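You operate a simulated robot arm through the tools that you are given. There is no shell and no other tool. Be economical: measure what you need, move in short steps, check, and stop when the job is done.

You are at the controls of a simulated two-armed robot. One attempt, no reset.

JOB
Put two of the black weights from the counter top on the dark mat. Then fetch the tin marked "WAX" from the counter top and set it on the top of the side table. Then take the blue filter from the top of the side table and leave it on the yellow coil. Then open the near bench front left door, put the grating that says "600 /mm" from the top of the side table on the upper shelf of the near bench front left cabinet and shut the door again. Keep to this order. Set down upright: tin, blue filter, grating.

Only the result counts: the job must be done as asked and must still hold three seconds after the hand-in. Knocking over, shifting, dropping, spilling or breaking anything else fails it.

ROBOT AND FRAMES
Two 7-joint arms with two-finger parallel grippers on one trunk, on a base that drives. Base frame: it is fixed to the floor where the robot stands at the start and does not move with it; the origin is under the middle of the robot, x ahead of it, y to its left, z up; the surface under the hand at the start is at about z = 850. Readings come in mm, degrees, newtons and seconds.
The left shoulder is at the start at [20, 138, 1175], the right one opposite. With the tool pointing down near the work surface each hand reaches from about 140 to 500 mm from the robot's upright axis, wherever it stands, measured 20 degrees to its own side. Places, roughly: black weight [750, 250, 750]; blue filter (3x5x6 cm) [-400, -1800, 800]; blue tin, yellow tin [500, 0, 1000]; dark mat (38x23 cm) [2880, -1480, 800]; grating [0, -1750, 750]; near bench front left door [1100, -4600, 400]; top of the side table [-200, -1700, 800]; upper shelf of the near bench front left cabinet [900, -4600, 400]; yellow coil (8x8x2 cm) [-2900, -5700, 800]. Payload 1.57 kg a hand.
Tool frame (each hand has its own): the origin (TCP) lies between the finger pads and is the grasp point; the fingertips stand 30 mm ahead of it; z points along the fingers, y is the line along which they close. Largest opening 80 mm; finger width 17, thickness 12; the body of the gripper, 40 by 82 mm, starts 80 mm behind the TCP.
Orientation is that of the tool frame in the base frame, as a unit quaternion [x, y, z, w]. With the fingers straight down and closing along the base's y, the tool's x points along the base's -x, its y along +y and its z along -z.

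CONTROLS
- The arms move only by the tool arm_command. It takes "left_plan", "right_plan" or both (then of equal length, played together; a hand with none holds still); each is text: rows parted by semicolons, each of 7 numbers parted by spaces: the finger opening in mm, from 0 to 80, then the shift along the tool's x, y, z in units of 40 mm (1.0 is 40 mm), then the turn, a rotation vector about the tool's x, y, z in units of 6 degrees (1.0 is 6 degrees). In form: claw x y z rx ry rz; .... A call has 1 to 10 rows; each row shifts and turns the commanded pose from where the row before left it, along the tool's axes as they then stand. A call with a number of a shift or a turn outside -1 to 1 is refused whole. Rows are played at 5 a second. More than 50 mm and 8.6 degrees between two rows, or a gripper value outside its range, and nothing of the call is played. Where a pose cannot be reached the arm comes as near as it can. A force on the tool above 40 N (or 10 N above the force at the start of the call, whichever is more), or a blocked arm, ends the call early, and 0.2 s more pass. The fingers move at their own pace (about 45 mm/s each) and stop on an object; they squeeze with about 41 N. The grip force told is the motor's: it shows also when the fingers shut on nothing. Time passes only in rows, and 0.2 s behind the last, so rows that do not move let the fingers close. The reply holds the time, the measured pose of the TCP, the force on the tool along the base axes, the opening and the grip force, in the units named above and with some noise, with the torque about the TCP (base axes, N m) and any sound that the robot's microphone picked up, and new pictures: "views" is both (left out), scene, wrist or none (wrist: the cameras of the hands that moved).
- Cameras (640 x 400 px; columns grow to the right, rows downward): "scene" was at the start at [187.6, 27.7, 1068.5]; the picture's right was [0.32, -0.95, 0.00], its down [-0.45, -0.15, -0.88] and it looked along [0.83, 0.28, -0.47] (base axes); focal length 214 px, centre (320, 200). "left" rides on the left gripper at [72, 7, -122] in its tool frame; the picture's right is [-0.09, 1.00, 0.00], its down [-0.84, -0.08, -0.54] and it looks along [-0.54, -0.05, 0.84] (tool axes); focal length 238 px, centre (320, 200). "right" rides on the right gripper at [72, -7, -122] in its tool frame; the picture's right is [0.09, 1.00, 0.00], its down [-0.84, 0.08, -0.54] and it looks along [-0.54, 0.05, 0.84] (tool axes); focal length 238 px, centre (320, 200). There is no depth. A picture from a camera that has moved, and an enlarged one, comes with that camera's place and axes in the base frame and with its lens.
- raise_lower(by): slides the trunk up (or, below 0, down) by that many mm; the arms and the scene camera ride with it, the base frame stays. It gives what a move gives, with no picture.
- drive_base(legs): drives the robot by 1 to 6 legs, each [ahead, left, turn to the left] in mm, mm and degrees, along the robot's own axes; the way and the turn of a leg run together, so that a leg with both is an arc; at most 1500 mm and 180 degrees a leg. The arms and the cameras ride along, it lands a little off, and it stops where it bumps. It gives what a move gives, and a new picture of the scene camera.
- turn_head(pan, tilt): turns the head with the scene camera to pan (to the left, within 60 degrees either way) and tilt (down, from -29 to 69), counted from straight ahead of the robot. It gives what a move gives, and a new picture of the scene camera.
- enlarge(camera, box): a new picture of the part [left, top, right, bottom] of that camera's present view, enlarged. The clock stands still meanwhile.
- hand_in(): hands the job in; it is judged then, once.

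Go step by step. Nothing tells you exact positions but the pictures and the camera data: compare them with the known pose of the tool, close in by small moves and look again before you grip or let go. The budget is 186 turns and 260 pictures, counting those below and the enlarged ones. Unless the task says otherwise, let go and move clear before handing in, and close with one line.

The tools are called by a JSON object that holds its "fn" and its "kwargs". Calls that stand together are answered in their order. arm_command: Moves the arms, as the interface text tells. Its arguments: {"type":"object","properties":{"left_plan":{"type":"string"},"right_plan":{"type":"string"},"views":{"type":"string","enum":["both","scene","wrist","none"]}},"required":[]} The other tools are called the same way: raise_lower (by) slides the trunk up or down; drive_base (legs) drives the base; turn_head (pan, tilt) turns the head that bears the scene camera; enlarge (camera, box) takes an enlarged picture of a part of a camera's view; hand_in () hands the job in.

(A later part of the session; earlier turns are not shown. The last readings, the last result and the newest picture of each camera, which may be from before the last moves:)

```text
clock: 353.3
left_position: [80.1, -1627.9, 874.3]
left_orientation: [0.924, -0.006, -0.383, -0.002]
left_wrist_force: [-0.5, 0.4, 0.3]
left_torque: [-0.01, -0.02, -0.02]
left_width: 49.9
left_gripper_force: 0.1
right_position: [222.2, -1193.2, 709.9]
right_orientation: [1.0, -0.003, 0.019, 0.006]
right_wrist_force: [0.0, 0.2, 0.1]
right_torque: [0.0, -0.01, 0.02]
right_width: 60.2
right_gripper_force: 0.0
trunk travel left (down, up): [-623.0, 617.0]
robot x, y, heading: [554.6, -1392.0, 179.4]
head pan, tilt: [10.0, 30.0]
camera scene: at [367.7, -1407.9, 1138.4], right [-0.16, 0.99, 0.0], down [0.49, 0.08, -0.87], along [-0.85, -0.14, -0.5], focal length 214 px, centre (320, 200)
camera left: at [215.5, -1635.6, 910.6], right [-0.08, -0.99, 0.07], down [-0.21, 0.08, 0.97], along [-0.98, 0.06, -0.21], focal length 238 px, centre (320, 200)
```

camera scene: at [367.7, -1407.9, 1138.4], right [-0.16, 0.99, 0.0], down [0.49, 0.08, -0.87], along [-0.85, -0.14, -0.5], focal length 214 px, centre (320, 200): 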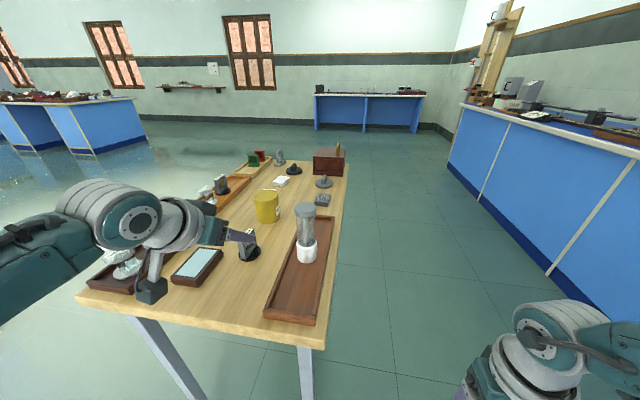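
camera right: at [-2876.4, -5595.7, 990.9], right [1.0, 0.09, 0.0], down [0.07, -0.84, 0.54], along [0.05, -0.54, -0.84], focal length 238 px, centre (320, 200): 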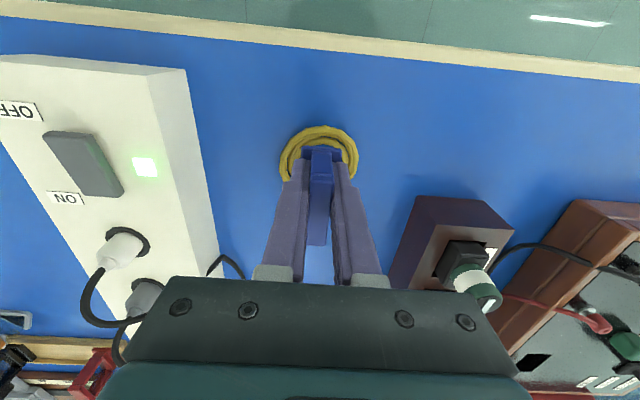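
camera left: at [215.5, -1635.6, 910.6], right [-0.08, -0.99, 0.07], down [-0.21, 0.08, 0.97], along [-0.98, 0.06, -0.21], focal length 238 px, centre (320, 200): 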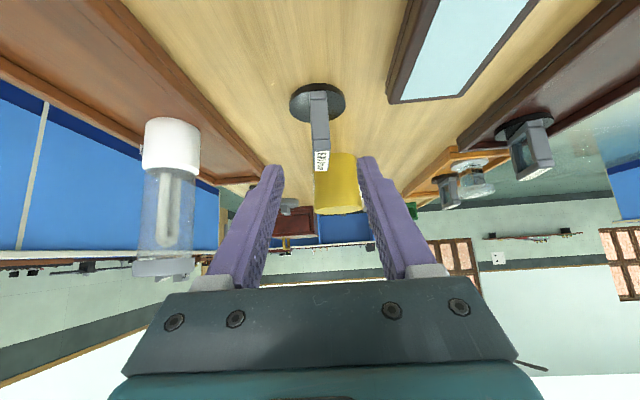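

Aligned. I'll advance onto the slab and close.

{"fn": "arm_command", "kwargs": {"left_plan": "50 -0.03 0 0.66 0 0 0;50 -0.03 0 0.66 0 0 0;50 0 0 0.64 0 0 0;50 0 0 0 0 0 0", "views": "both"}}

{"fn": "enlarge", "kwargs": {"camera": "scene", "box": [180, 190, 340, 290]}}

```text
clock: 354.3
left_position: [25.0, -1626.3, 821.4]
left_orientation: [0.923, -0.006, -0.384, -0.001]
left_wrist_force: [0.1, 0.6, 0.8]
left_torque: [0.01, -0.01, 0.03]
left_width: 50.3
left_gripper_force: 0.0
right_position: [221.1, -1193.8, 709.8]
right_orientation: [1.0, -0.005, 0.019, 0.006]
right_wrist_force: [-0.4, 0.9, -0.1]
right_torque: [-0.01, 0.0, -0.01]
right_width: 59.8
right_gripper_force: 0.0
trunk travel left (down, up): [-623.0, 617.0]
robot x, y, heading: [555.6, -1395.3, 179.2]
head pan, tilt: [10.0, 30.0]
camera scene: at [367.8, -1407.9, 1138.4], right [-0.16, 0.99, 0.0], down [0.49, 0.08, -0.87], along [-0.85, -0.14, -0.5], focal length 214 px, centre (320, 200)
camera left: at [159.2, -1634.9, 856.3], right [-0.08, -0.99, 0.07], down [-0.21, 0.08, 0.98], along [-0.98, 0.06, -0.21], focal length 238 px, centre (320, 200)
```

scene: 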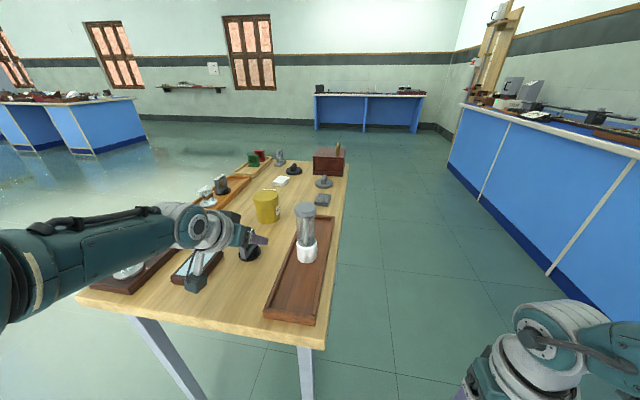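
left: 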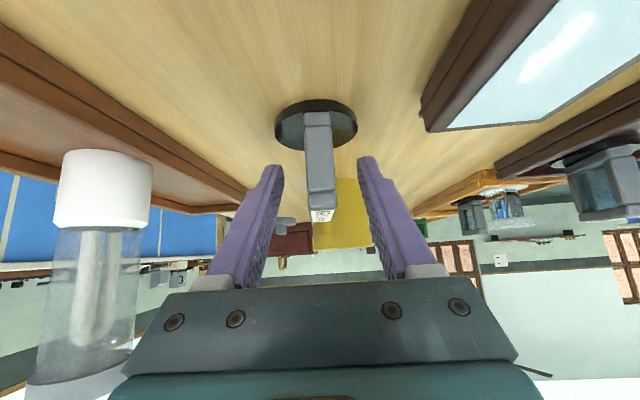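

```text
4.00 times, centred on (260, 240) of scene
camera zoom: at [367.8, -1407.9, 1138.4], right [-0.16, 0.99, 0.0], down [0.49, 0.08, -0.87], along [-0.85, -0.14, -0.5], focal length 858 px, centre (560, 40)
```

zoom: 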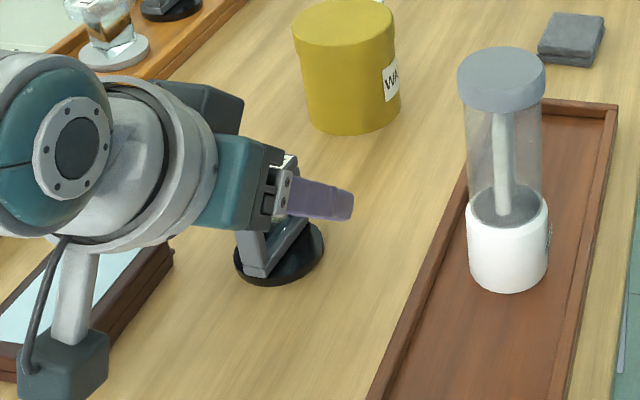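

The fingers straddle the slab. I'll close.

{"fn": "arm_command", "kwargs": {"left_plan": "5 0 0 0 0 0 0;5 0 0 0 0 0 0;5 0 0 0 0 0 0;5 0 0 0 0 0 0;5 0 0 0 0 0 0", "views": "wrist"}}

```text
clock: 355.5
left_position: [23.7, -1627.8, 820.9]
left_orientation: [0.924, -0.006, -0.383, -0.002]
left_wrist_force: [-0.7, 0.8, 0.7]
left_torque: [0.03, -0.01, 0.01]
left_width: 13.2
left_gripper_force: 29.8
right_position: [221.9, -1192.6, 710.1]
right_orientation: [1.0, -0.004, 0.019, 0.005]
right_wrist_force: [0.4, 0.1, -0.1]
right_torque: [0.01, 0.02, -0.02]
right_width: 60.0
right_gripper_force: 0.0
trunk travel left (down, up): [-623.0, 617.0]
robot x, y, heading: [555.9, -1394.3, 179.6]
head pan, tilt: [10.0, 30.0]
camera left: at [159.4, -1635.0, 856.2], right [-0.08, -0.99, 0.07], down [-0.21, 0.08, 0.97], along [-0.98, 0.06, -0.21], focal length 238 px, centre (320, 200)
```

left: 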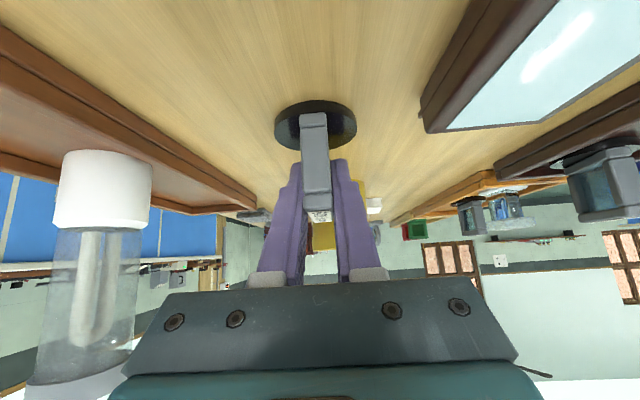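

The grating is gripped. I'll lift it and carry it back, driving without turning so that I arrive facing the cabinet.

{"fn": "raise_lower", "kwargs": {"by": 150}}

{"fn": "drive_base", "kwargs": {"legs": [[-265, 0, 0], [0, 1140, 0], [-1480, 0, 0], [0, 1500, 0], [0, 480, 0]]}}

{"fn": "enlarge", "kwargs": {"camera": "left", "box": [0, 0, 640, 400]}}

```text
clock: 357.2
left_position: [24.2, -1627.7, 970.7]
left_orientation: [0.924, -0.005, -0.382, -0.002]
left_wrist_force: [0.0, -0.2, -0.5]
left_torque: [0.0, -0.01, 0.01]
left_width: 13.5
left_gripper_force: 29.4
right_position: [221.4, -1193.3, 859.3]
right_orientation: [1.0, -0.004, 0.019, 0.004]
right_wrist_force: [0.3, -0.3, 0.5]
right_torque: [-0.02, 0.03, 0.0]
right_width: 60.0
right_gripper_force: 0.1
trunk travel left (down, up): [-773.0, 467.0]
robot x, y, heading: [556.7, -1390.1, 179.4]
head pan, tilt: [10.0, 30.0]
```

```text
clock: 380.8
left_position: [1617.2, -4781.9, 970.4]
left_orientation: [0.924, -0.023, -0.383, -0.009]
left_wrist_force: [-0.9, -0.4, -1.0]
left_torque: [0.0, 0.0, -0.01]
left_width: 13.7
left_gripper_force: 30.6
right_position: [1831.2, -4356.5, 860.3]
right_orientation: [0.999, -0.024, 0.019, 0.006]
right_wrist_force: [0.1, 0.3, -0.7]
right_torque: [-0.02, -0.03, 0.01]
right_width: 59.9
right_gripper_force: 0.2
trunk travel left (down, up): [-773.0, 467.0]
robot x, y, heading: [2157.7, -4566.0, 177.2]
head pan, tilt: [10.0, 30.0]
camera scene: at [1969.2, -4576.3, 1288.4], right [-0.13, 0.99, 0.0], down [0.5, 0.06, -0.87], along [-0.86, -0.11, -0.5], focal length 214 px, centre (320, 200)
```

scene: 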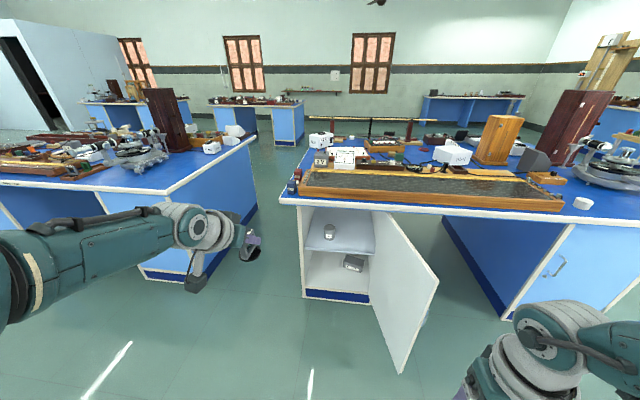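

```text
1.00 times, centred on (320, 200) of left (not enlarged: the box is as wide or as high as the picture)
camera zoom: at [1752.6, -4795.2, 1006.0], right [-0.11, -0.99, 0.07], down [-0.2, 0.09, 0.97], along [-0.97, 0.1, -0.21], focal length 238 px, centre (320, 200)
```

zoom: 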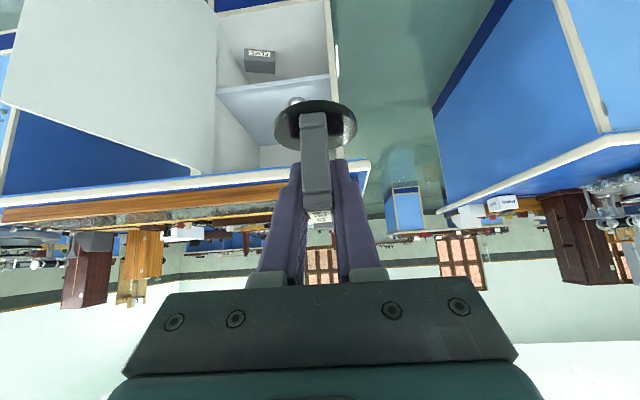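

The cabinet door has stayed open. I'll square the heading, bring the hands inward, and lower the trunk to shelf height before going in.

{"fn": "drive_base", "kwargs": {"legs": [[0, 15, 2.8]]}}

{"fn": "arm_command", "kwargs": {"left_plan": "5 0 -0.9 0 0 0 0;5 0 -0.9 0 0 0 0;5 0 -0.9 0 0 0 0;5 0 0 0 0 0 0", "right_plan": "60 0.4 0.9 0 0 0 0;60 0.4 0.9 0 0 0 0;60 0.4 0.9 0 0 0 0;60 0 0 0 0 0 0", "views": "none"}}

{"fn": "raise_lower", "kwargs": {"by": -440}}

{"fn": "turn_head", "kwargs": {"pan": 0, "tilt": 15}}

```text
clock: 381.6
left_position: [1629.7, -4822.8, 968.8]
left_orientation: [0.924, 0.0, -0.383, 0.001]
left_wrist_force: [-0.7, -0.4, -2.0]
left_torque: [0.03, 0.0, -0.03]
left_width: 13.7
left_gripper_force: 29.8
right_position: [1821.7, -4387.9, 858.9]
right_orientation: [1.0, 0.0, 0.02, 0.005]
right_wrist_force: [-0.3, -0.9, -0.2]
right_torque: [0.01, 0.0, 0.0]
right_width: 60.1
right_gripper_force: 0.0
trunk travel left (down, up): [-773.0, 467.0]
robot x, y, heading: [2157.5, -4579.2, -180.0]
head pan, tilt: [10.0, 30.0]
camera scene: at [1969.4, -4600.4, 1288.4], right [-0.17, 0.98, 0.0], down [0.49, 0.09, -0.87], along [-0.85, -0.15, -0.5], focal length 214 px, centre (320, 200)
```

scene: 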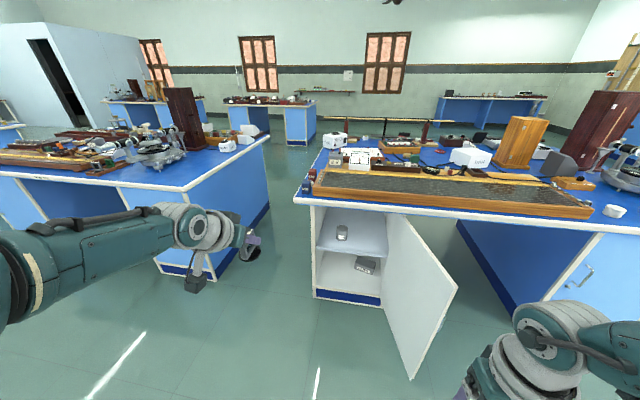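

```text
clock: 382.6
left_position: [1629.5, -4715.3, 971.1]
left_orientation: [0.924, 0.0, -0.383, 0.001]
left_wrist_force: [-0.2, 0.7, -1.2]
left_torque: [0.0, -0.01, 0.02]
left_width: 13.6
left_gripper_force: 29.9
right_position: [1870.8, -4496.8, 861.2]
right_orientation: [1.0, 0.001, 0.018, 0.004]
right_wrist_force: [-0.2, -0.2, -1.0]
right_torque: [0.05, -0.02, -0.01]
right_width: 60.1
right_gripper_force: 0.2
trunk travel left (down, up): [-773.0, 467.0]
robot x, y, heading: [2160.3, -4585.7, -180.0]
head pan, tilt: [10.0, 30.0]
```

```text
refused: -440 is not a number from -400 to 400
```

```text
clock: 383.4
left_position: [1627.2, -4716.3, 970.4]
left_orientation: [0.924, -0.001, -0.383, 0.001]
left_wrist_force: [0.4, -0.3, -0.1]
left_torque: [-0.01, -0.01, -0.01]
left_width: 13.4
left_gripper_force: 29.9
right_position: [1869.3, -4497.6, 860.7]
right_orientation: [1.0, 0.001, 0.02, 0.005]
right_wrist_force: [0.1, 0.0, -0.4]
right_torque: [0.02, 0.03, -0.03]
right_width: 59.9
right_gripper_force: 0.1
trunk travel left (down, up): [-773.0, 467.0]
robot x, y, heading: [2158.1, -4581.8, -180.0]
head pan, tilt: [0.0, 15.0]
camera scene: at [1965.0, -4584.8, 1312.5], right [0.0, 1.0, 0.0], down [0.26, 0.0, -0.97], along [-0.97, 0.0, -0.26], focal length 214 px, centre (320, 200)
```

scene: 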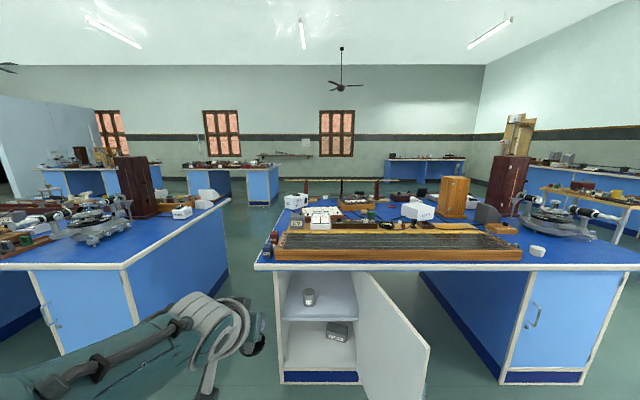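

I'll lower in two steps and drive partly in, then look from the wrist camera and the head.

{"fn": "raise_lower", "kwargs": {"by": -400}}

{"fn": "raise_lower", "kwargs": {"by": -45}}

{"fn": "drive_base", "kwargs": {"legs": [[340, 0, 0]]}}

{"fn": "enlarge", "kwargs": {"camera": "left", "box": [0, 0, 640, 400]}}

```text
clock: 387.2
left_position: [1628.4, -4714.7, 571.4]
left_orientation: [0.924, 0.0, -0.383, 0.0]
left_wrist_force: [0.2, -0.4, -0.8]
left_torque: [0.01, 0.02, 0.0]
left_width: 13.4
left_gripper_force: 29.7
right_position: [1869.0, -4498.3, 462.0]
right_orientation: [1.0, 0.0, 0.019, 0.004]
right_wrist_force: [0.5, 0.1, 0.7]
right_torque: [0.02, -0.02, 0.02]
right_width: 60.0
right_gripper_force: 0.1
trunk travel left (down, up): [-373.0, 867.0]
robot x, y, heading: [2154.9, -4583.2, -179.8]
head pan, tilt: [0.0, 15.0]
```

```text
clock: 388.1
left_position: [1628.4, -4715.3, 526.2]
left_orientation: [0.924, -0.001, -0.383, 0.0]
left_wrist_force: [-0.1, 0.0, -0.7]
left_torque: [-0.03, -0.02, 0.02]
left_width: 13.4
left_gripper_force: 29.9
right_position: [1869.0, -4497.6, 416.6]
right_orientation: [1.0, 0.0, 0.019, 0.004]
right_wrist_force: [-0.1, -0.1, 0.4]
right_torque: [-0.05, -0.01, -0.02]
right_width: 60.0
right_gripper_force: 0.0
trunk travel left (down, up): [-328.0, 912.0]
robot x, y, heading: [2159.4, -4582.8, -179.8]
head pan, tilt: [0.0, 15.0]
```

```text
clock: 390.3
left_position: [1288.4, -4713.8, 525.1]
left_orientation: [0.924, -0.002, -0.382, 0.0]
left_wrist_force: [0.5, 0.6, -0.3]
left_torque: [-0.03, 0.01, 0.01]
left_width: 13.3
left_gripper_force: 30.3
right_position: [1529.3, -4496.3, 416.3]
right_orientation: [1.0, 0.0, 0.019, 0.004]
right_wrist_force: [-0.6, -0.4, -0.1]
right_torque: [0.0, -0.02, -0.01]
right_width: 60.0
right_gripper_force: 0.0
trunk travel left (down, up): [-328.0, 912.0]
robot x, y, heading: [1818.3, -4585.6, 179.6]
head pan, tilt: [0.0, 15.0]
camera scene: at [1624.5, -4584.1, 867.6], right [0.0, 1.0, 0.0], down [0.26, 0.0, -0.97], along [-0.97, 0.0, -0.26], focal length 214 px, centre (320, 200)
```

scene: 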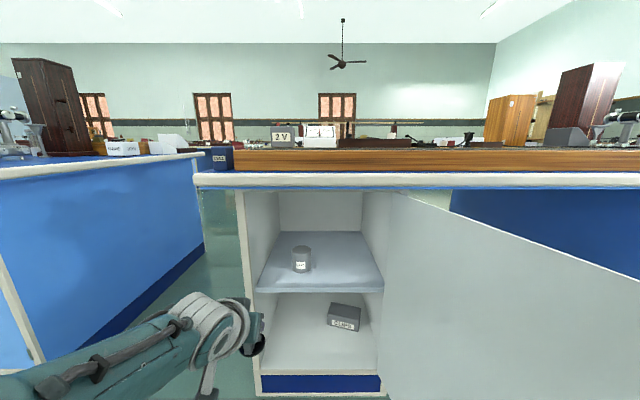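

```text
1.00 times, centred on (320, 200) of left (not enlarged: the box is as wide or as high as the picture)
camera zoom: at [1422.6, -4720.8, 561.3], right [-0.07, -1.0, 0.07], down [-0.21, 0.08, 0.97], along [-0.98, 0.05, -0.21], focal length 238 px, centre (320, 200)
```

zoom: 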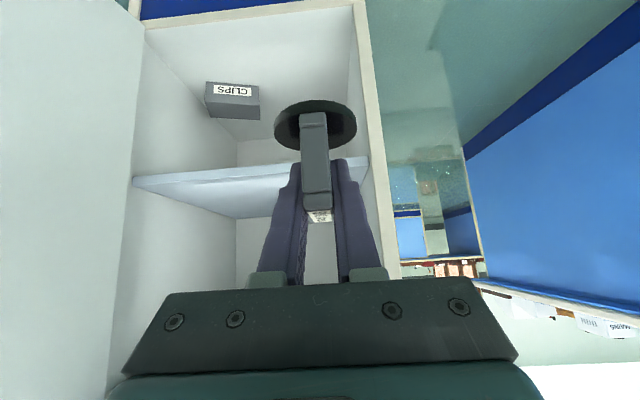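

Jar near [952,−4650] leaves the shelf's right half free. I'll aim for about [1000,−4510], approaching diagonally with the robot turned 30° right to stay clear of the door.

{"fn": "raise_lower", "kwargs": {"by": -16}}

{"fn": "drive_base", "kwargs": {"legs": [[0, 0, -29.6], [108, 104, 0]]}}

{"fn": "enlarge", "kwargs": {"camera": "left", "box": [0, 0, 640, 400]}}

```text
clock: 390.9
left_position: [1286.8, -4713.3, 510.2]
left_orientation: [0.924, -0.003, -0.382, 0.0]
left_wrist_force: [-0.2, -0.4, -0.4]
left_torque: [-0.02, 0.02, 0.03]
left_width: 13.4
left_gripper_force: 29.8
right_position: [1530.0, -4496.4, 401.1]
right_orientation: [1.0, 0.0, 0.018, 0.005]
right_wrist_force: [-0.7, -0.5, -0.3]
right_torque: [-0.02, -0.04, -0.02]
right_width: 59.8
right_gripper_force: 0.0
trunk travel left (down, up): [-312.0, 928.0]
robot x, y, heading: [1816.8, -4583.9, 179.8]
head pan, tilt: [0.0, 15.0]
```

```text
clock: 393.7
left_position: [1150.0, -4473.3, 509.3]
left_orientation: [0.893, -0.238, -0.369, -0.098]
left_wrist_force: [-0.7, 0.5, -1.6]
left_torque: [-0.01, -0.01, -0.03]
left_width: 13.6
left_gripper_force: 30.2
right_position: [1468.3, -4403.8, 401.1]
right_orientation: [0.967, -0.255, 0.018, 0.01]
right_wrist_force: [0.3, 0.0, 0.9]
right_torque: [-0.03, -0.03, 0.01]
right_width: 60.0
right_gripper_force: 0.0
trunk travel left (down, up): [-312.0, 928.0]
robot x, y, heading: [1673.1, -4621.2, 150.5]
head pan, tilt: [0.0, 15.0]
camera scene: at [1507.4, -4525.9, 851.5], right [0.5, 0.87, 0.0], down [0.23, -0.13, -0.97], along [-0.84, 0.48, -0.26], focal length 214 px, centre (320, 200)
```

scene: 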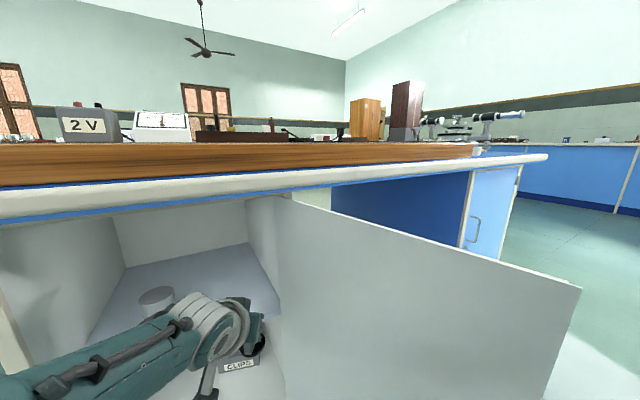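

```text
1.00 times, centred on (320, 200) of left (not enlarged: the box is as wide or as high as the picture)
camera zoom: at [1263.4, -4546.5, 545.1], right [-0.55, -0.83, 0.07], down [-0.14, 0.17, 0.97], along [-0.82, 0.53, -0.21], focal length 238 px, centre (320, 200)
```

zoom: 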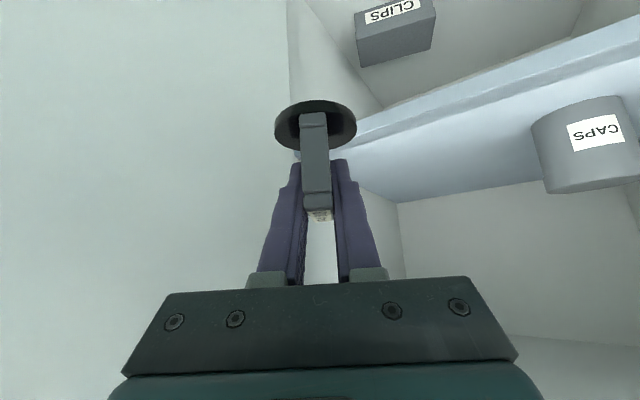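

I'll zoom in to check the clearance between the grating's foot and the shelf edge.

{"fn": "enlarge", "kwargs": {"camera": "left", "box": [260, 40, 640, 240]}}

{"fn": "enlarge", "kwargs": {"camera": "scene", "box": [60, 180, 320, 400]}}

```text
1.68 times, centred on (450, 140) of left
camera zoom: at [1263.4, -4546.5, 545.1], right [-0.55, -0.83, 0.07], down [-0.14, 0.17, 0.97], along [-0.82, 0.53, -0.21], focal length 401 px, centre (101, 301)
```

zoom: 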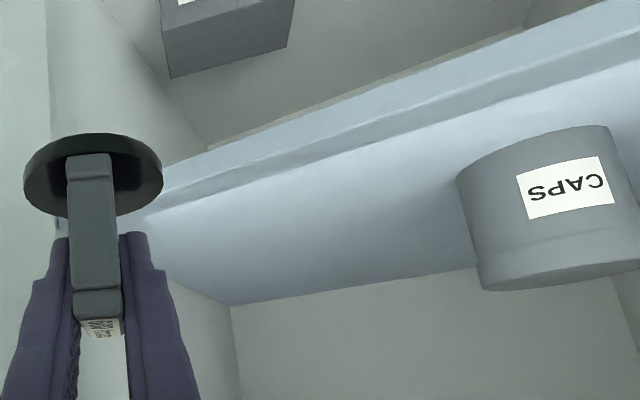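

```text
1.82 times, centred on (190, 290) of scene
camera zoom: at [1507.4, -4525.9, 851.5], right [0.5, 0.87, 0.0], down [0.23, -0.13, -0.97], along [-0.84, 0.48, -0.26], focal length 390 px, centre (556, 36)
```

zoom: 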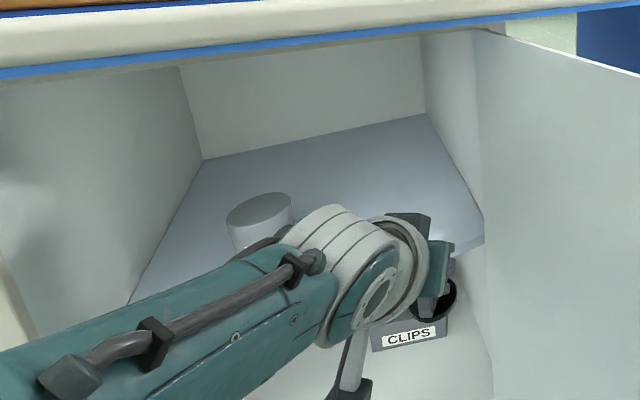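

The foot clears the shelf by only ~15 mm, so I'll raise 8 mm and then drive in the remaining distance.

{"fn": "raise_lower", "kwargs": {"by": 8}}

{"fn": "drive_base", "kwargs": {"legs": [[60, 57, 0]]}}

{"fn": "enlarge", "kwargs": {"camera": "left", "box": [200, 40, 580, 240]}}

```text
clock: 394.3
left_position: [1147.9, -4472.5, 516.8]
left_orientation: [0.893, -0.238, -0.369, -0.097]
left_wrist_force: [0.0, -0.1, -0.9]
left_torque: [0.01, 0.02, -0.05]
left_width: 13.5
left_gripper_force: 30.3
right_position: [1467.7, -4403.8, 408.3]
right_orientation: [0.966, -0.256, 0.017, 0.01]
right_wrist_force: [0.5, 0.4, -0.1]
right_torque: [0.01, -0.02, 0.01]
right_width: 60.2
right_gripper_force: 0.1
trunk travel left (down, up): [-320.0, 920.0]
robot x, y, heading: [1674.8, -4620.7, 150.2]
head pan, tilt: [0.0, 15.0]
```

```text
clock: 395.4
left_position: [1069.1, -4492.8, 517.4]
left_orientation: [0.893, -0.238, -0.369, -0.097]
left_wrist_force: [0.7, -0.1, -1.3]
left_torque: [0.0, 0.0, 0.01]
left_width: 13.6
left_gripper_force: 30.1
right_position: [1386.0, -4423.0, 407.9]
right_orientation: [0.967, -0.255, 0.019, 0.009]
right_wrist_force: [-0.4, -0.9, 0.7]
right_torque: [-0.01, 0.0, 0.03]
right_width: 59.9
right_gripper_force: 0.1
trunk travel left (down, up): [-320.0, 920.0]
robot x, y, heading: [1592.3, -4641.4, 150.3]
head pan, tilt: [0.0, 15.0]
camera scene: at [1426.1, -4545.8, 859.6], right [0.5, 0.87, 0.0], down [0.23, -0.13, -0.97], along [-0.84, 0.48, -0.26], focal length 214 px, centre (320, 200)
```

scene: 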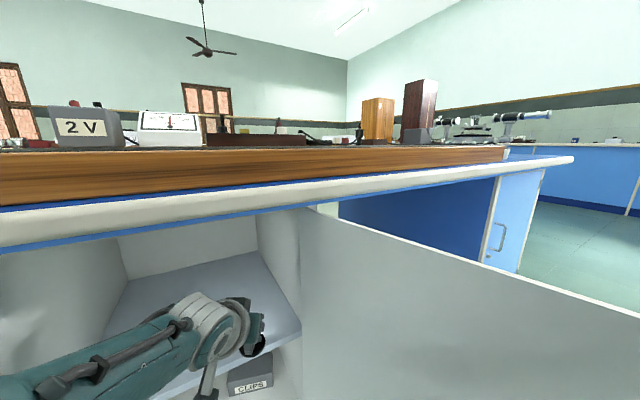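

```text
1.68 times, centred on (390, 140) of left
camera zoom: at [1182.4, -4566.4, 552.9], right [-0.55, -0.83, 0.07], down [-0.14, 0.17, 0.97], along [-0.82, 0.53, -0.21], focal length 401 px, centre (202, 301)
```

zoom: 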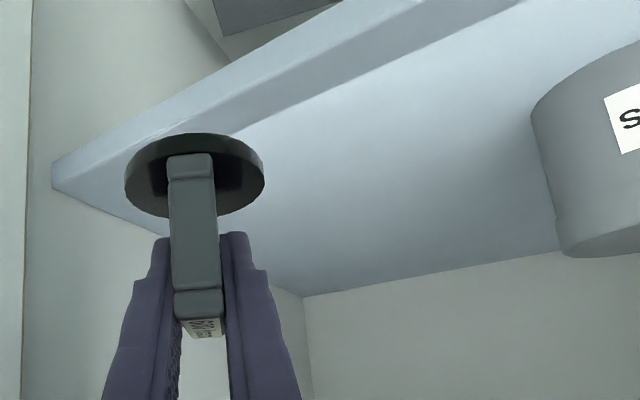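

Good clearance over the shelf edge. I'll drive in the remaining stretch.

{"fn": "drive_base", "kwargs": {"legs": [[51, 49, 0]]}}

{"fn": "enlarge", "kwargs": {"camera": "left", "box": [200, 40, 580, 240]}}

```text
clock: 396.4
left_position: [1001.0, -4509.0, 517.4]
left_orientation: [0.893, -0.239, -0.369, -0.098]
left_wrist_force: [-0.5, -0.5, -1.2]
left_torque: [0.0, -0.02, -0.03]
left_width: 13.6
left_gripper_force: 29.8
right_position: [1317.6, -4439.8, 408.0]
right_orientation: [0.967, -0.255, 0.019, 0.009]
right_wrist_force: [-0.4, -0.8, 0.5]
right_torque: [-0.01, 0.01, 0.0]
right_width: 60.0
right_gripper_force: 0.0
trunk travel left (down, up): [-320.0, 920.0]
robot x, y, heading: [1523.0, -4657.5, 150.2]
head pan, tilt: [0.0, 15.0]
camera scene: at [1358.4, -4563.2, 859.6], right [0.49, 0.87, 0.0], down [0.22, -0.13, -0.97], along [-0.84, 0.48, -0.26], focal length 214 px, centre (320, 200)
```

scene: 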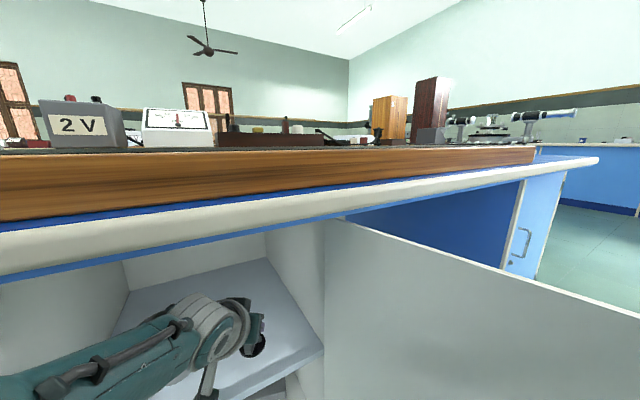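

```text
1.68 times, centred on (390, 140) of left
camera zoom: at [1114.8, -4583.8, 552.8], right [-0.55, -0.83, 0.07], down [-0.14, 0.17, 0.97], along [-0.82, 0.53, -0.22], focal length 401 px, centre (202, 301)
```

zoom: 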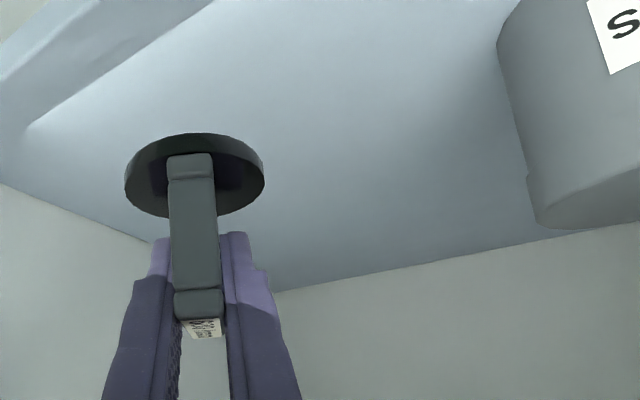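

The grating is fully over the shelf. I'll lower with the trunk until contact.

{"fn": "raise_lower", "kwargs": {"by": -18}}

{"fn": "raise_lower", "kwargs": {"by": -4}}

{"fn": "raise_lower", "kwargs": {"by": -4}}

{"fn": "raise_lower", "kwargs": {"by": -3}}

```text
clock: 397.1
left_position: [1001.1, -4510.5, 498.8]
left_orientation: [0.893, -0.238, -0.369, -0.097]
left_wrist_force: [-0.3, -1.2, -0.7]
left_torque: [0.0, -0.03, 0.01]
left_width: 13.5
left_gripper_force: 30.0
right_position: [1319.1, -4439.7, 390.2]
right_orientation: [0.967, -0.256, 0.018, 0.009]
right_wrist_force: [-0.6, -0.1, 0.2]
right_torque: [0.01, -0.02, 0.02]
right_width: 60.0
right_gripper_force: 0.1
trunk travel left (down, up): [-302.0, 938.0]
robot x, y, heading: [1527.4, -4658.4, 150.1]
head pan, tilt: [0.0, 15.0]
```

```text
clock: 397.6
left_position: [1001.7, -4508.9, 494.7]
left_orientation: [0.894, -0.238, -0.368, -0.097]
left_wrist_force: [-0.7, 0.4, -1.9]
left_torque: [-0.03, -0.04, -0.02]
left_width: 13.7
left_gripper_force: 30.3
right_position: [1318.7, -4439.9, 386.4]
right_orientation: [0.967, -0.255, 0.016, 0.01]
right_wrist_force: [0.3, -0.5, 0.5]
right_torque: [0.02, 0.04, 0.0]
right_width: 60.0
right_gripper_force: 0.1
trunk travel left (down, up): [-298.0, 942.0]
robot x, y, heading: [1527.8, -4653.2, 150.3]
head pan, tilt: [0.0, 15.0]
```

```text
clock: 398.1
left_position: [1001.4, -4509.8, 490.9]
left_orientation: [0.894, -0.238, -0.368, -0.098]
left_wrist_force: [-1.1, 0.5, -1.2]
left_torque: [-0.02, 0.03, -0.01]
left_width: 13.3
left_gripper_force: 30.1
right_position: [1318.8, -4441.0, 381.9]
right_orientation: [0.966, -0.256, 0.019, 0.009]
right_wrist_force: [0.2, 0.3, 0.2]
right_torque: [0.03, 0.02, 0.0]
right_width: 60.1
right_gripper_force: 0.0
trunk travel left (down, up): [-294.0, 946.0]
robot x, y, heading: [1524.6, -4657.0, 150.2]
head pan, tilt: [0.0, 15.0]
```

```text
clock: 398.6
left_position: [1001.5, -4510.2, 487.6]
left_orientation: [0.893, -0.238, -0.368, -0.097]
left_wrist_force: [-0.6, -0.1, -0.5]
left_torque: [0.01, 0.02, 0.02]
left_width: 13.6
left_gripper_force: 30.0
right_position: [1319.6, -4440.2, 378.5]
right_orientation: [0.967, -0.255, 0.018, 0.01]
right_wrist_force: [0.5, 1.1, 0.3]
right_torque: [0.01, -0.01, -0.04]
right_width: 59.7
right_gripper_force: 0.2
trunk travel left (down, up): [-291.0, 949.0]
robot x, y, heading: [1522.3, -4658.8, 150.3]
head pan, tilt: [0.0, 15.0]
```

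Not yet touching. I'll continue in 3 mm steps.

{"fn": "raise_lower", "kwargs": {"by": -3}}

{"fn": "raise_lower", "kwargs": {"by": -3}}

{"fn": "raise_lower", "kwargs": {"by": -3}}

{"fn": "enlarge", "kwargs": {"camera": "left", "box": [200, 40, 580, 240]}}

```text
clock: 399.1
left_position: [1000.8, -4510.1, 485.3]
left_orientation: [0.893, -0.239, -0.369, -0.098]
left_wrist_force: [0.1, 0.9, -0.8]
left_torque: [0.0, -0.01, -0.02]
left_width: 13.4
left_gripper_force: 29.8
right_position: [1318.8, -4440.6, 376.2]
right_orientation: [0.967, -0.255, 0.018, 0.01]
right_wrist_force: [0.6, 0.4, -0.1]
right_torque: [0.02, 0.04, 0.03]
right_width: 60.1
right_gripper_force: 0.1
trunk travel left (down, up): [-288.0, 952.0]
robot x, y, heading: [1524.5, -4658.0, 150.2]
head pan, tilt: [0.0, 15.0]
```

```text
clock: 399.7
left_position: [1000.9, -4508.8, 480.8]
left_orientation: [0.893, -0.238, -0.368, -0.098]
left_wrist_force: [-0.9, 0.2, -0.4]
left_torque: [-0.01, -0.02, 0.02]
left_width: 13.5
left_gripper_force: 30.0
right_position: [1318.1, -4441.0, 373.2]
right_orientation: [0.967, -0.256, 0.019, 0.009]
right_wrist_force: [-0.5, -0.5, 1.0]
right_torque: [0.05, -0.02, 0.02]
right_width: 59.9
right_gripper_force: 0.0
trunk travel left (down, up): [-285.0, 955.0]
robot x, y, heading: [1525.2, -4656.3, 150.3]
head pan, tilt: [0.0, 15.0]
```

```text
clock: 400.2
left_position: [1002.1, -4509.8, 478.7]
left_orientation: [0.893, -0.238, -0.368, -0.098]
left_wrist_force: [-0.2, -0.5, -1.4]
left_torque: [0.01, -0.02, -0.02]
left_width: 13.7
left_gripper_force: 29.9
right_position: [1318.5, -4441.0, 370.6]
right_orientation: [0.966, -0.256, 0.018, 0.009]
right_wrist_force: [0.9, 0.2, -0.2]
right_torque: [-0.02, -0.01, 0.01]
right_width: 60.2
right_gripper_force: 0.1
trunk travel left (down, up): [-282.0, 958.0]
robot x, y, heading: [1522.6, -4658.2, 150.3]
head pan, tilt: [0.0, 15.0]
```

```text
1.68 times, centred on (390, 140) of left
camera zoom: at [1115.0, -4583.8, 514.8], right [-0.55, -0.83, 0.07], down [-0.14, 0.17, 0.97], along [-0.82, 0.53, -0.22], focal length 401 px, centre (202, 301)
```

zoom: 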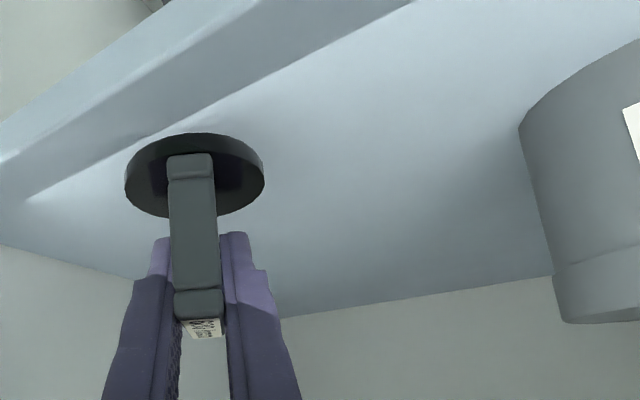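

From the two views the shelf's front edge appears to be at x≈1020, too near the foot, so I'll raise slightly and go 40 mm deeper.

{"fn": "raise_lower", "kwargs": {"by": 14}}

{"fn": "drive_base", "kwargs": {"legs": [[36, 20, 0]]}}

{"fn": "enlarge", "kwargs": {"camera": "left", "box": [200, 40, 580, 240]}}

```text
clock: 400.8
left_position: [1001.3, -4511.7, 494.0]
left_orientation: [0.893, -0.239, -0.369, -0.098]
left_wrist_force: [0.2, 0.2, -0.4]
left_torque: [0.02, 0.0, -0.01]
left_width: 13.4
left_gripper_force: 30.3
right_position: [1318.2, -4439.9, 384.2]
right_orientation: [0.967, -0.256, 0.019, 0.009]
right_wrist_force: [0.0, -0.3, -0.6]
right_torque: [0.04, 0.01, -0.01]
right_width: 60.3
right_gripper_force: 0.1
trunk travel left (down, up): [-296.0, 944.0]
robot x, y, heading: [1524.8, -4656.5, 150.3]
head pan, tilt: [0.0, 15.0]
```

```text
clock: 401.7
left_position: [961.9, -4509.8, 492.3]
left_orientation: [0.893, -0.239, -0.368, -0.099]
left_wrist_force: [-0.2, -0.5, -1.5]
left_torque: [0.0, -0.01, -0.06]
left_width: 13.6
left_gripper_force: 30.6
right_position: [1277.9, -4438.7, 384.4]
right_orientation: [0.966, -0.256, 0.018, 0.008]
right_wrist_force: [0.7, -0.5, -0.1]
right_torque: [-0.04, 0.0, 0.03]
right_width: 60.0
right_gripper_force: 0.1
trunk travel left (down, up): [-296.0, 944.0]
robot x, y, heading: [1480.9, -4655.9, 150.0]
head pan, tilt: [0.0, 15.0]
camera scene: at [1318.5, -4562.3, 835.4], right [0.5, 0.87, 0.0], down [0.23, -0.13, -0.97], along [-0.84, 0.48, -0.26], focal length 214 px, centre (320, 200)
```

scene: 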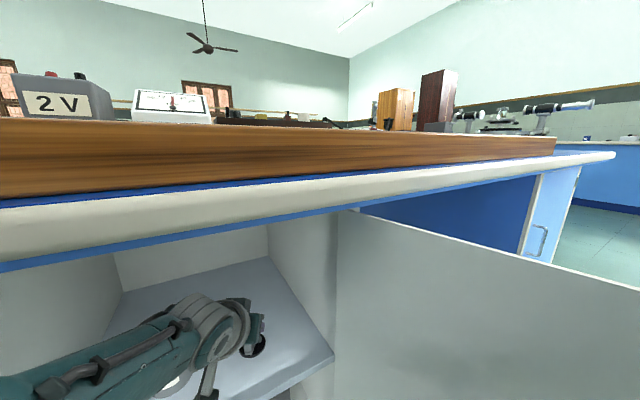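

```text
1.68 times, centred on (390, 140) of left
camera zoom: at [1075.4, -4582.6, 528.3], right [-0.55, -0.83, 0.07], down [-0.15, 0.17, 0.97], along [-0.82, 0.53, -0.22], focal length 401 px, centre (202, 301)
```

zoom: 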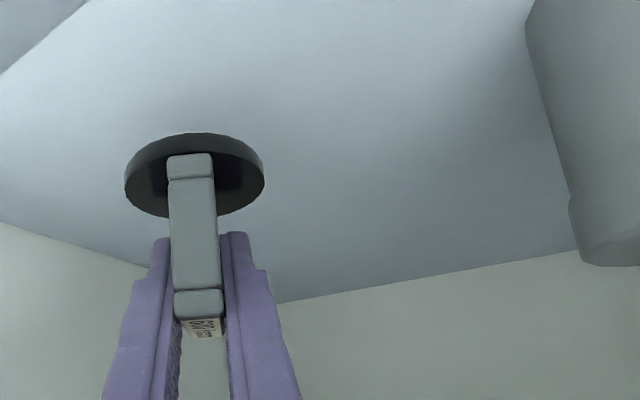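

Now well inside. I'll lower again to contact.

{"fn": "raise_lower", "kwargs": {"by": -14}}

{"fn": "raise_lower", "kwargs": {"by": -3}}

{"fn": "raise_lower", "kwargs": {"by": -3}}

{"fn": "raise_lower", "kwargs": {"by": -3}}

```text
clock: 402.3
left_position: [960.6, -4509.4, 478.9]
left_orientation: [0.893, -0.239, -0.368, -0.098]
left_wrist_force: [0.2, 0.4, -1.5]
left_torque: [0.0, 0.0, 0.01]
left_width: 13.4
left_gripper_force: 30.1
right_position: [1278.5, -4440.5, 369.5]
right_orientation: [0.966, -0.257, 0.018, 0.009]
right_wrist_force: [0.0, -0.1, 0.7]
right_torque: [0.01, 0.03, 0.02]
right_width: 60.0
right_gripper_force: 0.1
trunk travel left (down, up): [-282.0, 958.0]
robot x, y, heading: [1486.3, -4656.3, 150.4]
head pan, tilt: [0.0, 15.0]
```

```text
clock: 402.8
left_position: [961.2, -4508.7, 477.0]
left_orientation: [0.893, -0.238, -0.368, -0.098]
left_wrist_force: [-0.3, 1.5, -1.4]
left_torque: [0.02, 0.02, 0.0]
left_width: 13.5
left_gripper_force: 30.4
right_position: [1277.7, -4440.4, 366.9]
right_orientation: [0.966, -0.256, 0.019, 0.009]
right_wrist_force: [0.3, 0.7, -0.7]
right_torque: [-0.05, -0.01, 0.04]
right_width: 60.0
right_gripper_force: 0.1
trunk travel left (down, up): [-279.0, 961.0]
robot x, y, heading: [1485.6, -4653.5, 150.4]
head pan, tilt: [0.0, 15.0]
```

```text
clock: 403.4
left_position: [961.6, -4508.6, 471.9]
left_orientation: [0.893, -0.239, -0.368, -0.099]
left_wrist_force: [-0.4, -1.0, -1.3]
left_torque: [-0.01, 0.0, 0.01]
left_width: 13.5
left_gripper_force: 30.3
right_position: [1278.1, -4440.0, 363.5]
right_orientation: [0.966, -0.256, 0.018, 0.009]
right_wrist_force: [-0.4, -1.4, 0.7]
right_torque: [-0.02, -0.02, -0.02]
right_width: 59.9
right_gripper_force: 0.0
trunk travel left (down, up): [-276.0, 964.0]
robot x, y, heading: [1483.1, -4657.3, 150.1]
head pan, tilt: [0.0, 15.0]
```

```text
clock: 403.9
left_position: [961.2, -4508.5, 470.2]
left_orientation: [0.893, -0.238, -0.368, -0.098]
left_wrist_force: [0.9, -0.5, -1.5]
left_torque: [0.02, 0.02, 0.01]
left_width: 13.3
left_gripper_force: 30.4
right_position: [1279.0, -4440.2, 360.3]
right_orientation: [0.966, -0.257, 0.018, 0.01]
right_wrist_force: [0.2, -1.1, 0.5]
right_torque: [-0.02, -0.04, -0.02]
right_width: 60.2
right_gripper_force: 0.0
trunk travel left (down, up): [-273.0, 967.0]
robot x, y, heading: [1483.6, -4659.5, 150.6]
head pan, tilt: [0.0, 15.0]
```

{"fn": "raise_lower", "kwargs": {"by": -3}}

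{"fn": "raise_lower", "kwargs": {"by": -3}}

{"fn": "enlarge", "kwargs": {"camera": "left", "box": [200, 40, 580, 240]}}

```text
clock: 404.4
left_position: [960.9, -4508.2, 466.9]
left_orientation: [0.893, -0.239, -0.368, -0.099]
left_wrist_force: [0.2, 0.4, -0.2]
left_torque: [-0.01, -0.05, 0.02]
left_width: 13.6
left_gripper_force: 30.3
right_position: [1278.6, -4438.9, 356.8]
right_orientation: [0.966, -0.256, 0.018, 0.01]
right_wrist_force: [-0.1, 0.1, -0.2]
right_torque: [0.01, -0.01, -0.01]
right_width: 59.8
right_gripper_force: 0.1
trunk travel left (down, up): [-270.0, 970.0]
robot x, y, heading: [1481.3, -4654.9, 150.3]
head pan, tilt: [0.0, 15.0]
```

```text
clock: 404.9
left_position: [959.1, -4507.7, 465.9]
left_orientation: [0.892, -0.239, -0.37, -0.1]
left_wrist_force: [4.8, -2.4, 15.6]
left_torque: [-0.15, -0.25, -0.02]
left_width: 13.7
left_gripper_force: 30.3
right_position: [1278.0, -4439.7, 355.7]
right_orientation: [0.966, -0.256, 0.019, 0.009]
right_wrist_force: [-0.4, 0.0, -0.6]
right_torque: [0.03, -0.02, 0.0]
right_width: 59.9
right_gripper_force: 0.0
trunk travel left (down, up): [-267.0, 973.0]
robot x, y, heading: [1484.1, -4659.3, 150.4]
head pan, tilt: [0.0, 15.0]
```

```text
1.68 times, centred on (390, 140) of left
camera zoom: at [1073.2, -4582.0, 501.2], right [-0.55, -0.83, 0.07], down [-0.14, 0.17, 0.98], along [-0.82, 0.53, -0.21], focal length 401 px, centre (202, 301)
```

zoom: 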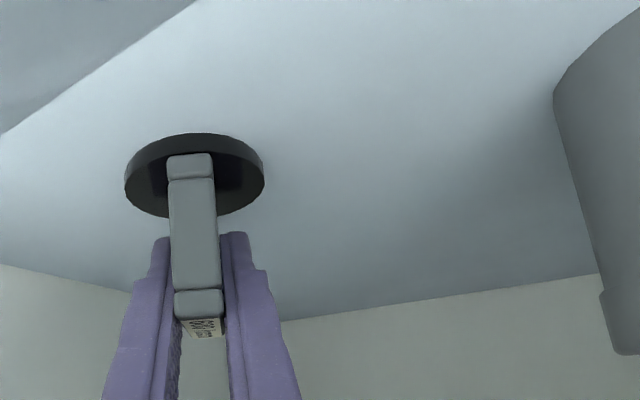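

Contact: the grating rests on the shelf. I'll open slightly and slide the fingers straight back along the slab.

{"fn": "arm_command", "kwargs": {"left_plan": "18 0 0 0 0 0 0;26 0 0 0 0 0 0;40 0 0 0 0 0 0;40 0 0 0 0 0 0;40 0.5 0 -0.5 0 0 0;40 0.5 0 -0.5 0 0 0;40 0.5 0 -0.5 0 0 0;40 0 0 0 0 0 0", "views": "wrist"}}

```text
clock: 406.7
left_position: [1032.2, -4550.4, 462.0]
left_orientation: [0.893, -0.239, -0.368, -0.098]
left_wrist_force: [0.3, -0.6, 1.0]
left_torque: [-0.04, -0.02, -0.02]
left_width: 40.0
left_gripper_force: 0.0
right_position: [1277.5, -4439.2, 353.9]
right_orientation: [0.966, -0.257, 0.018, 0.009]
right_wrist_force: [1.1, -0.2, 0.1]
right_torque: [0.0, 0.01, -0.01]
right_width: 60.0
right_gripper_force: 0.0
trunk travel left (down, up): [-267.0, 973.0]
robot x, y, heading: [1483.4, -4655.3, 150.3]
head pan, tilt: [0.0, 15.0]
camera left: at [1146.1, -4624.7, 499.0], right [-0.55, -0.83, 0.07], down [-0.14, 0.17, 0.97], along [-0.82, 0.53, -0.22], focal length 238 px, centre (320, 200)
```

left: 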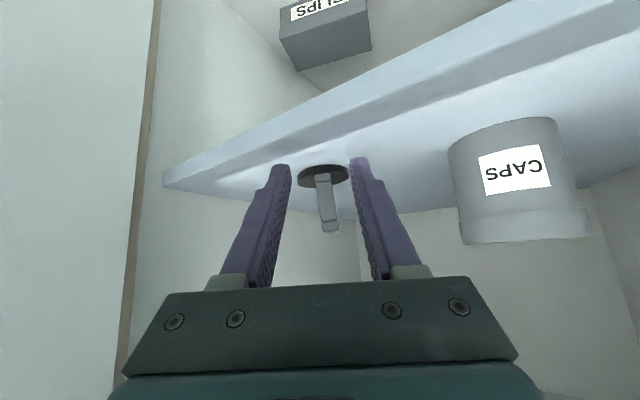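

The grating stands upright on the upper shelf, clear of the jar. I'll withdraw, square up, and drive to the door's outer side.

{"fn": "drive_base", "kwargs": {"legs": [[-330, 0, 0], [0, 0, 29.7], [-290, 0, 0], [0, -800, 0]]}}

{"fn": "arm_command", "kwargs": {"left_plan": "0 0 0 0 0 0 0;0 0 0 0 0 0 0;0 0 0 0 0 0 0", "right_plan": "0 0 0 0 0 0 0;0 0 0 0 0 0 0;0 0 0 0 0 0 0", "views": "none"}}

{"fn": "turn_head", "kwargs": {"pan": 20, "tilt": 20}}

```text
clock: 415.8
left_position: [1617.3, -4150.6, 461.7]
left_orientation: [0.925, -0.003, -0.381, -0.001]
left_wrist_force: [0.3, -0.4, 0.6]
left_torque: [-0.03, -0.01, -0.01]
left_width: 40.0
left_gripper_force: 0.1
right_position: [1778.0, -3933.4, 355.6]
right_orientation: [1.0, -0.002, 0.02, 0.005]
right_wrist_force: [-0.3, -1.1, 0.3]
right_torque: [0.01, 0.02, -0.05]
right_width: 60.0
right_gripper_force: 0.0
trunk travel left (down, up): [-267.0, 973.0]
robot x, y, heading: [2061.0, -4018.6, 179.5]
head pan, tilt: [0.0, 15.0]
camera scene: at [1871.0, -4021.8, 806.6], right [0.0, 1.0, 0.0], down [0.26, 0.0, -0.97], along [-0.97, 0.0, -0.26], focal length 214 px, centre (320, 200)
```

scene: 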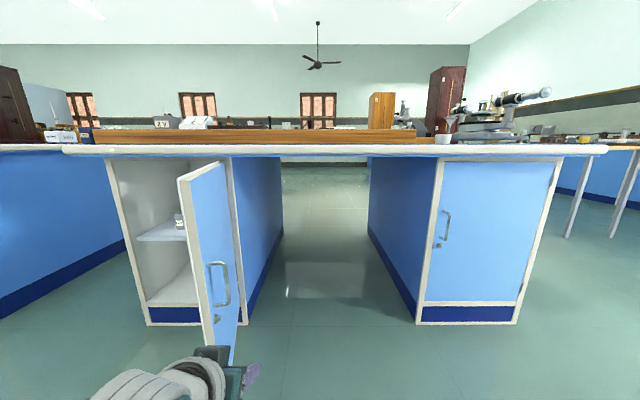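

```text
clock: 416.6
left_position: [1617.3, -4151.3, 462.3]
left_orientation: [0.925, -0.003, -0.381, 0.0]
left_wrist_force: [0.3, 0.1, -0.1]
left_torque: [0.0, 0.0, 0.01]
left_width: 0.0
left_gripper_force: 16.5
right_position: [1776.1, -3933.1, 354.8]
right_orientation: [1.0, -0.001, 0.02, 0.004]
right_wrist_force: [-0.8, -1.2, 0.7]
right_torque: [-0.03, -0.01, -0.01]
right_width: 0.0
right_gripper_force: 5.4
trunk travel left (down, up): [-267.0, 973.0]
robot x, y, heading: [2061.1, -4020.8, 179.5]
head pan, tilt: [0.0, 15.0]
```

```text
clock: 417.5
left_position: [1617.2, -4151.3, 463.0]
left_orientation: [0.924, -0.004, -0.381, 0.0]
left_wrist_force: [-0.3, 0.3, -0.5]
left_torque: [0.02, -0.03, -0.07]
left_width: 0.2
left_gripper_force: 21.1
right_position: [1777.2, -3933.5, 354.0]
right_orientation: [1.0, -0.002, 0.02, 0.004]
right_wrist_force: [0.1, 0.3, 0.5]
right_torque: [0.01, 0.01, 0.01]
right_width: 0.2
right_gripper_force: 21.2
trunk travel left (down, up): [-267.0, 973.0]
robot x, y, heading: [2064.2, -4016.1, 179.7]
head pan, tilt: [20.0, 20.0]
camera scene: at [1876.8, -4053.4, 798.5], right [-0.34, 0.94, 0.0], down [0.32, 0.12, -0.94], along [-0.88, -0.32, -0.34], focal length 214 px, centre (320, 200)
```

scene: 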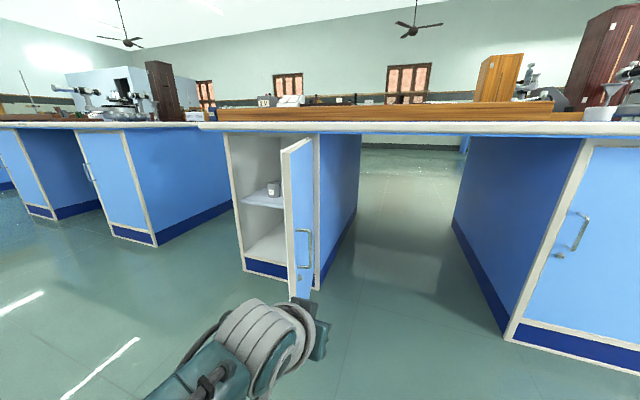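

The door is about 100° open. I'll lower the hands below handle height, advance the left fist alongside the door's outer face, and push it by driving left.

{"fn": "drive_base", "kwargs": {"legs": [[0, -60, 0]]}}

{"fn": "raise_lower", "kwargs": {"by": -255}}

{"fn": "drive_base", "kwargs": {"legs": [[265, 0, 0.3]]}}

```text
clock: 418.4
left_position: [1618.6, -4091.8, 463.1]
left_orientation: [0.925, -0.004, -0.381, -0.001]
left_wrist_force: [0.2, 0.3, 0.7]
left_torque: [0.0, 0.02, -0.01]
left_width: 0.0
left_gripper_force: 21.5
right_position: [1777.1, -3873.9, 354.5]
right_orientation: [1.0, -0.001, 0.02, 0.004]
right_wrist_force: [-0.4, -0.1, -0.4]
right_torque: [-0.04, -0.03, -0.01]
right_width: 0.2
right_gripper_force: 21.6
trunk travel left (down, up): [-267.0, 973.0]
robot x, y, heading: [2063.3, -3960.2, 179.9]
head pan, tilt: [20.0, 20.0]
camera scene: at [1877.1, -3993.9, 798.5], right [-0.34, 0.94, 0.0], down [0.32, 0.12, -0.94], along [-0.88, -0.32, -0.34], focal length 214 px, centre (320, 200)
```

scene: 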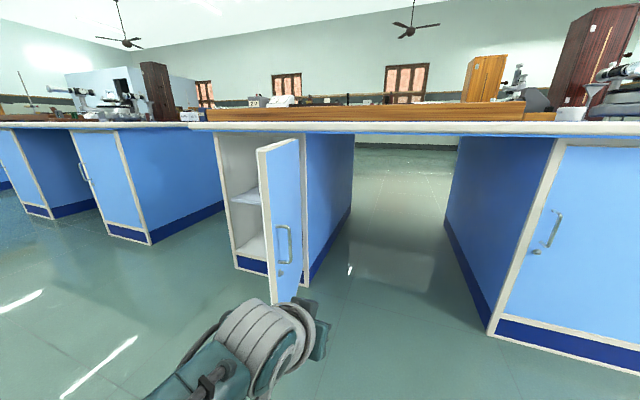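

```text
clock: 421.1
left_position: [1617.6, -4090.7, 208.2]
left_orientation: [0.925, -0.003, -0.381, 0.0]
left_wrist_force: [0.7, -0.6, 0.3]
left_torque: [0.01, 0.0, -0.01]
left_width: 0.0
left_gripper_force: 20.8
right_position: [1776.9, -3872.4, 99.8]
right_orientation: [1.0, -0.002, 0.02, 0.003]
right_wrist_force: [0.2, 0.1, -0.3]
right_torque: [-0.01, 0.03, 0.01]
right_width: 0.1
right_gripper_force: 21.5
trunk travel left (down, up): [-12.0, 1228.0]
robot x, y, heading: [2063.6, -3958.9, 179.7]
head pan, tilt: [20.0, 20.0]
```

```text
clock: 422.9
left_position: [1356.7, -4093.9, 207.7]
left_orientation: [0.925, 0.0, -0.38, 0.001]
left_wrist_force: [1.0, 0.0, -0.1]
left_torque: [0.0, 0.03, 0.02]
left_width: 0.3
left_gripper_force: 21.6
right_position: [1513.1, -3875.4, 100.7]
right_orientation: [1.0, 0.001, 0.021, 0.004]
right_wrist_force: [-0.5, -1.1, -0.6]
right_torque: [0.02, 0.01, 0.02]
right_width: 0.2
right_gripper_force: 21.6
trunk travel left (down, up): [-12.0, 1228.0]
robot x, y, heading: [1798.3, -3965.3, -179.9]
head pan, tilt: [20.0, 20.0]
camera scene: at [1613.5, -3994.2, 543.1], right [-0.34, 0.94, 0.0], down [0.32, 0.12, -0.94], along [-0.88, -0.32, -0.34], focal length 214 px, centre (320, 200)
```

scene: 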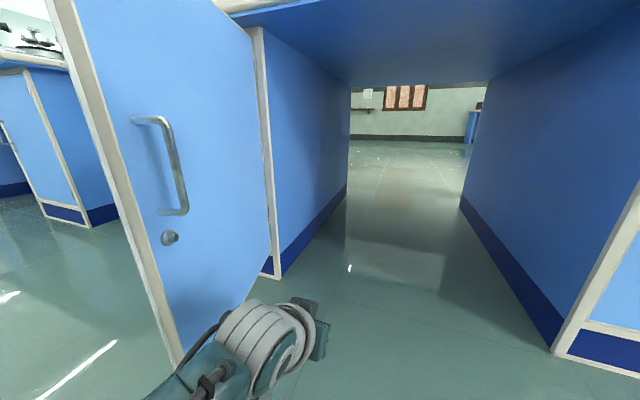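

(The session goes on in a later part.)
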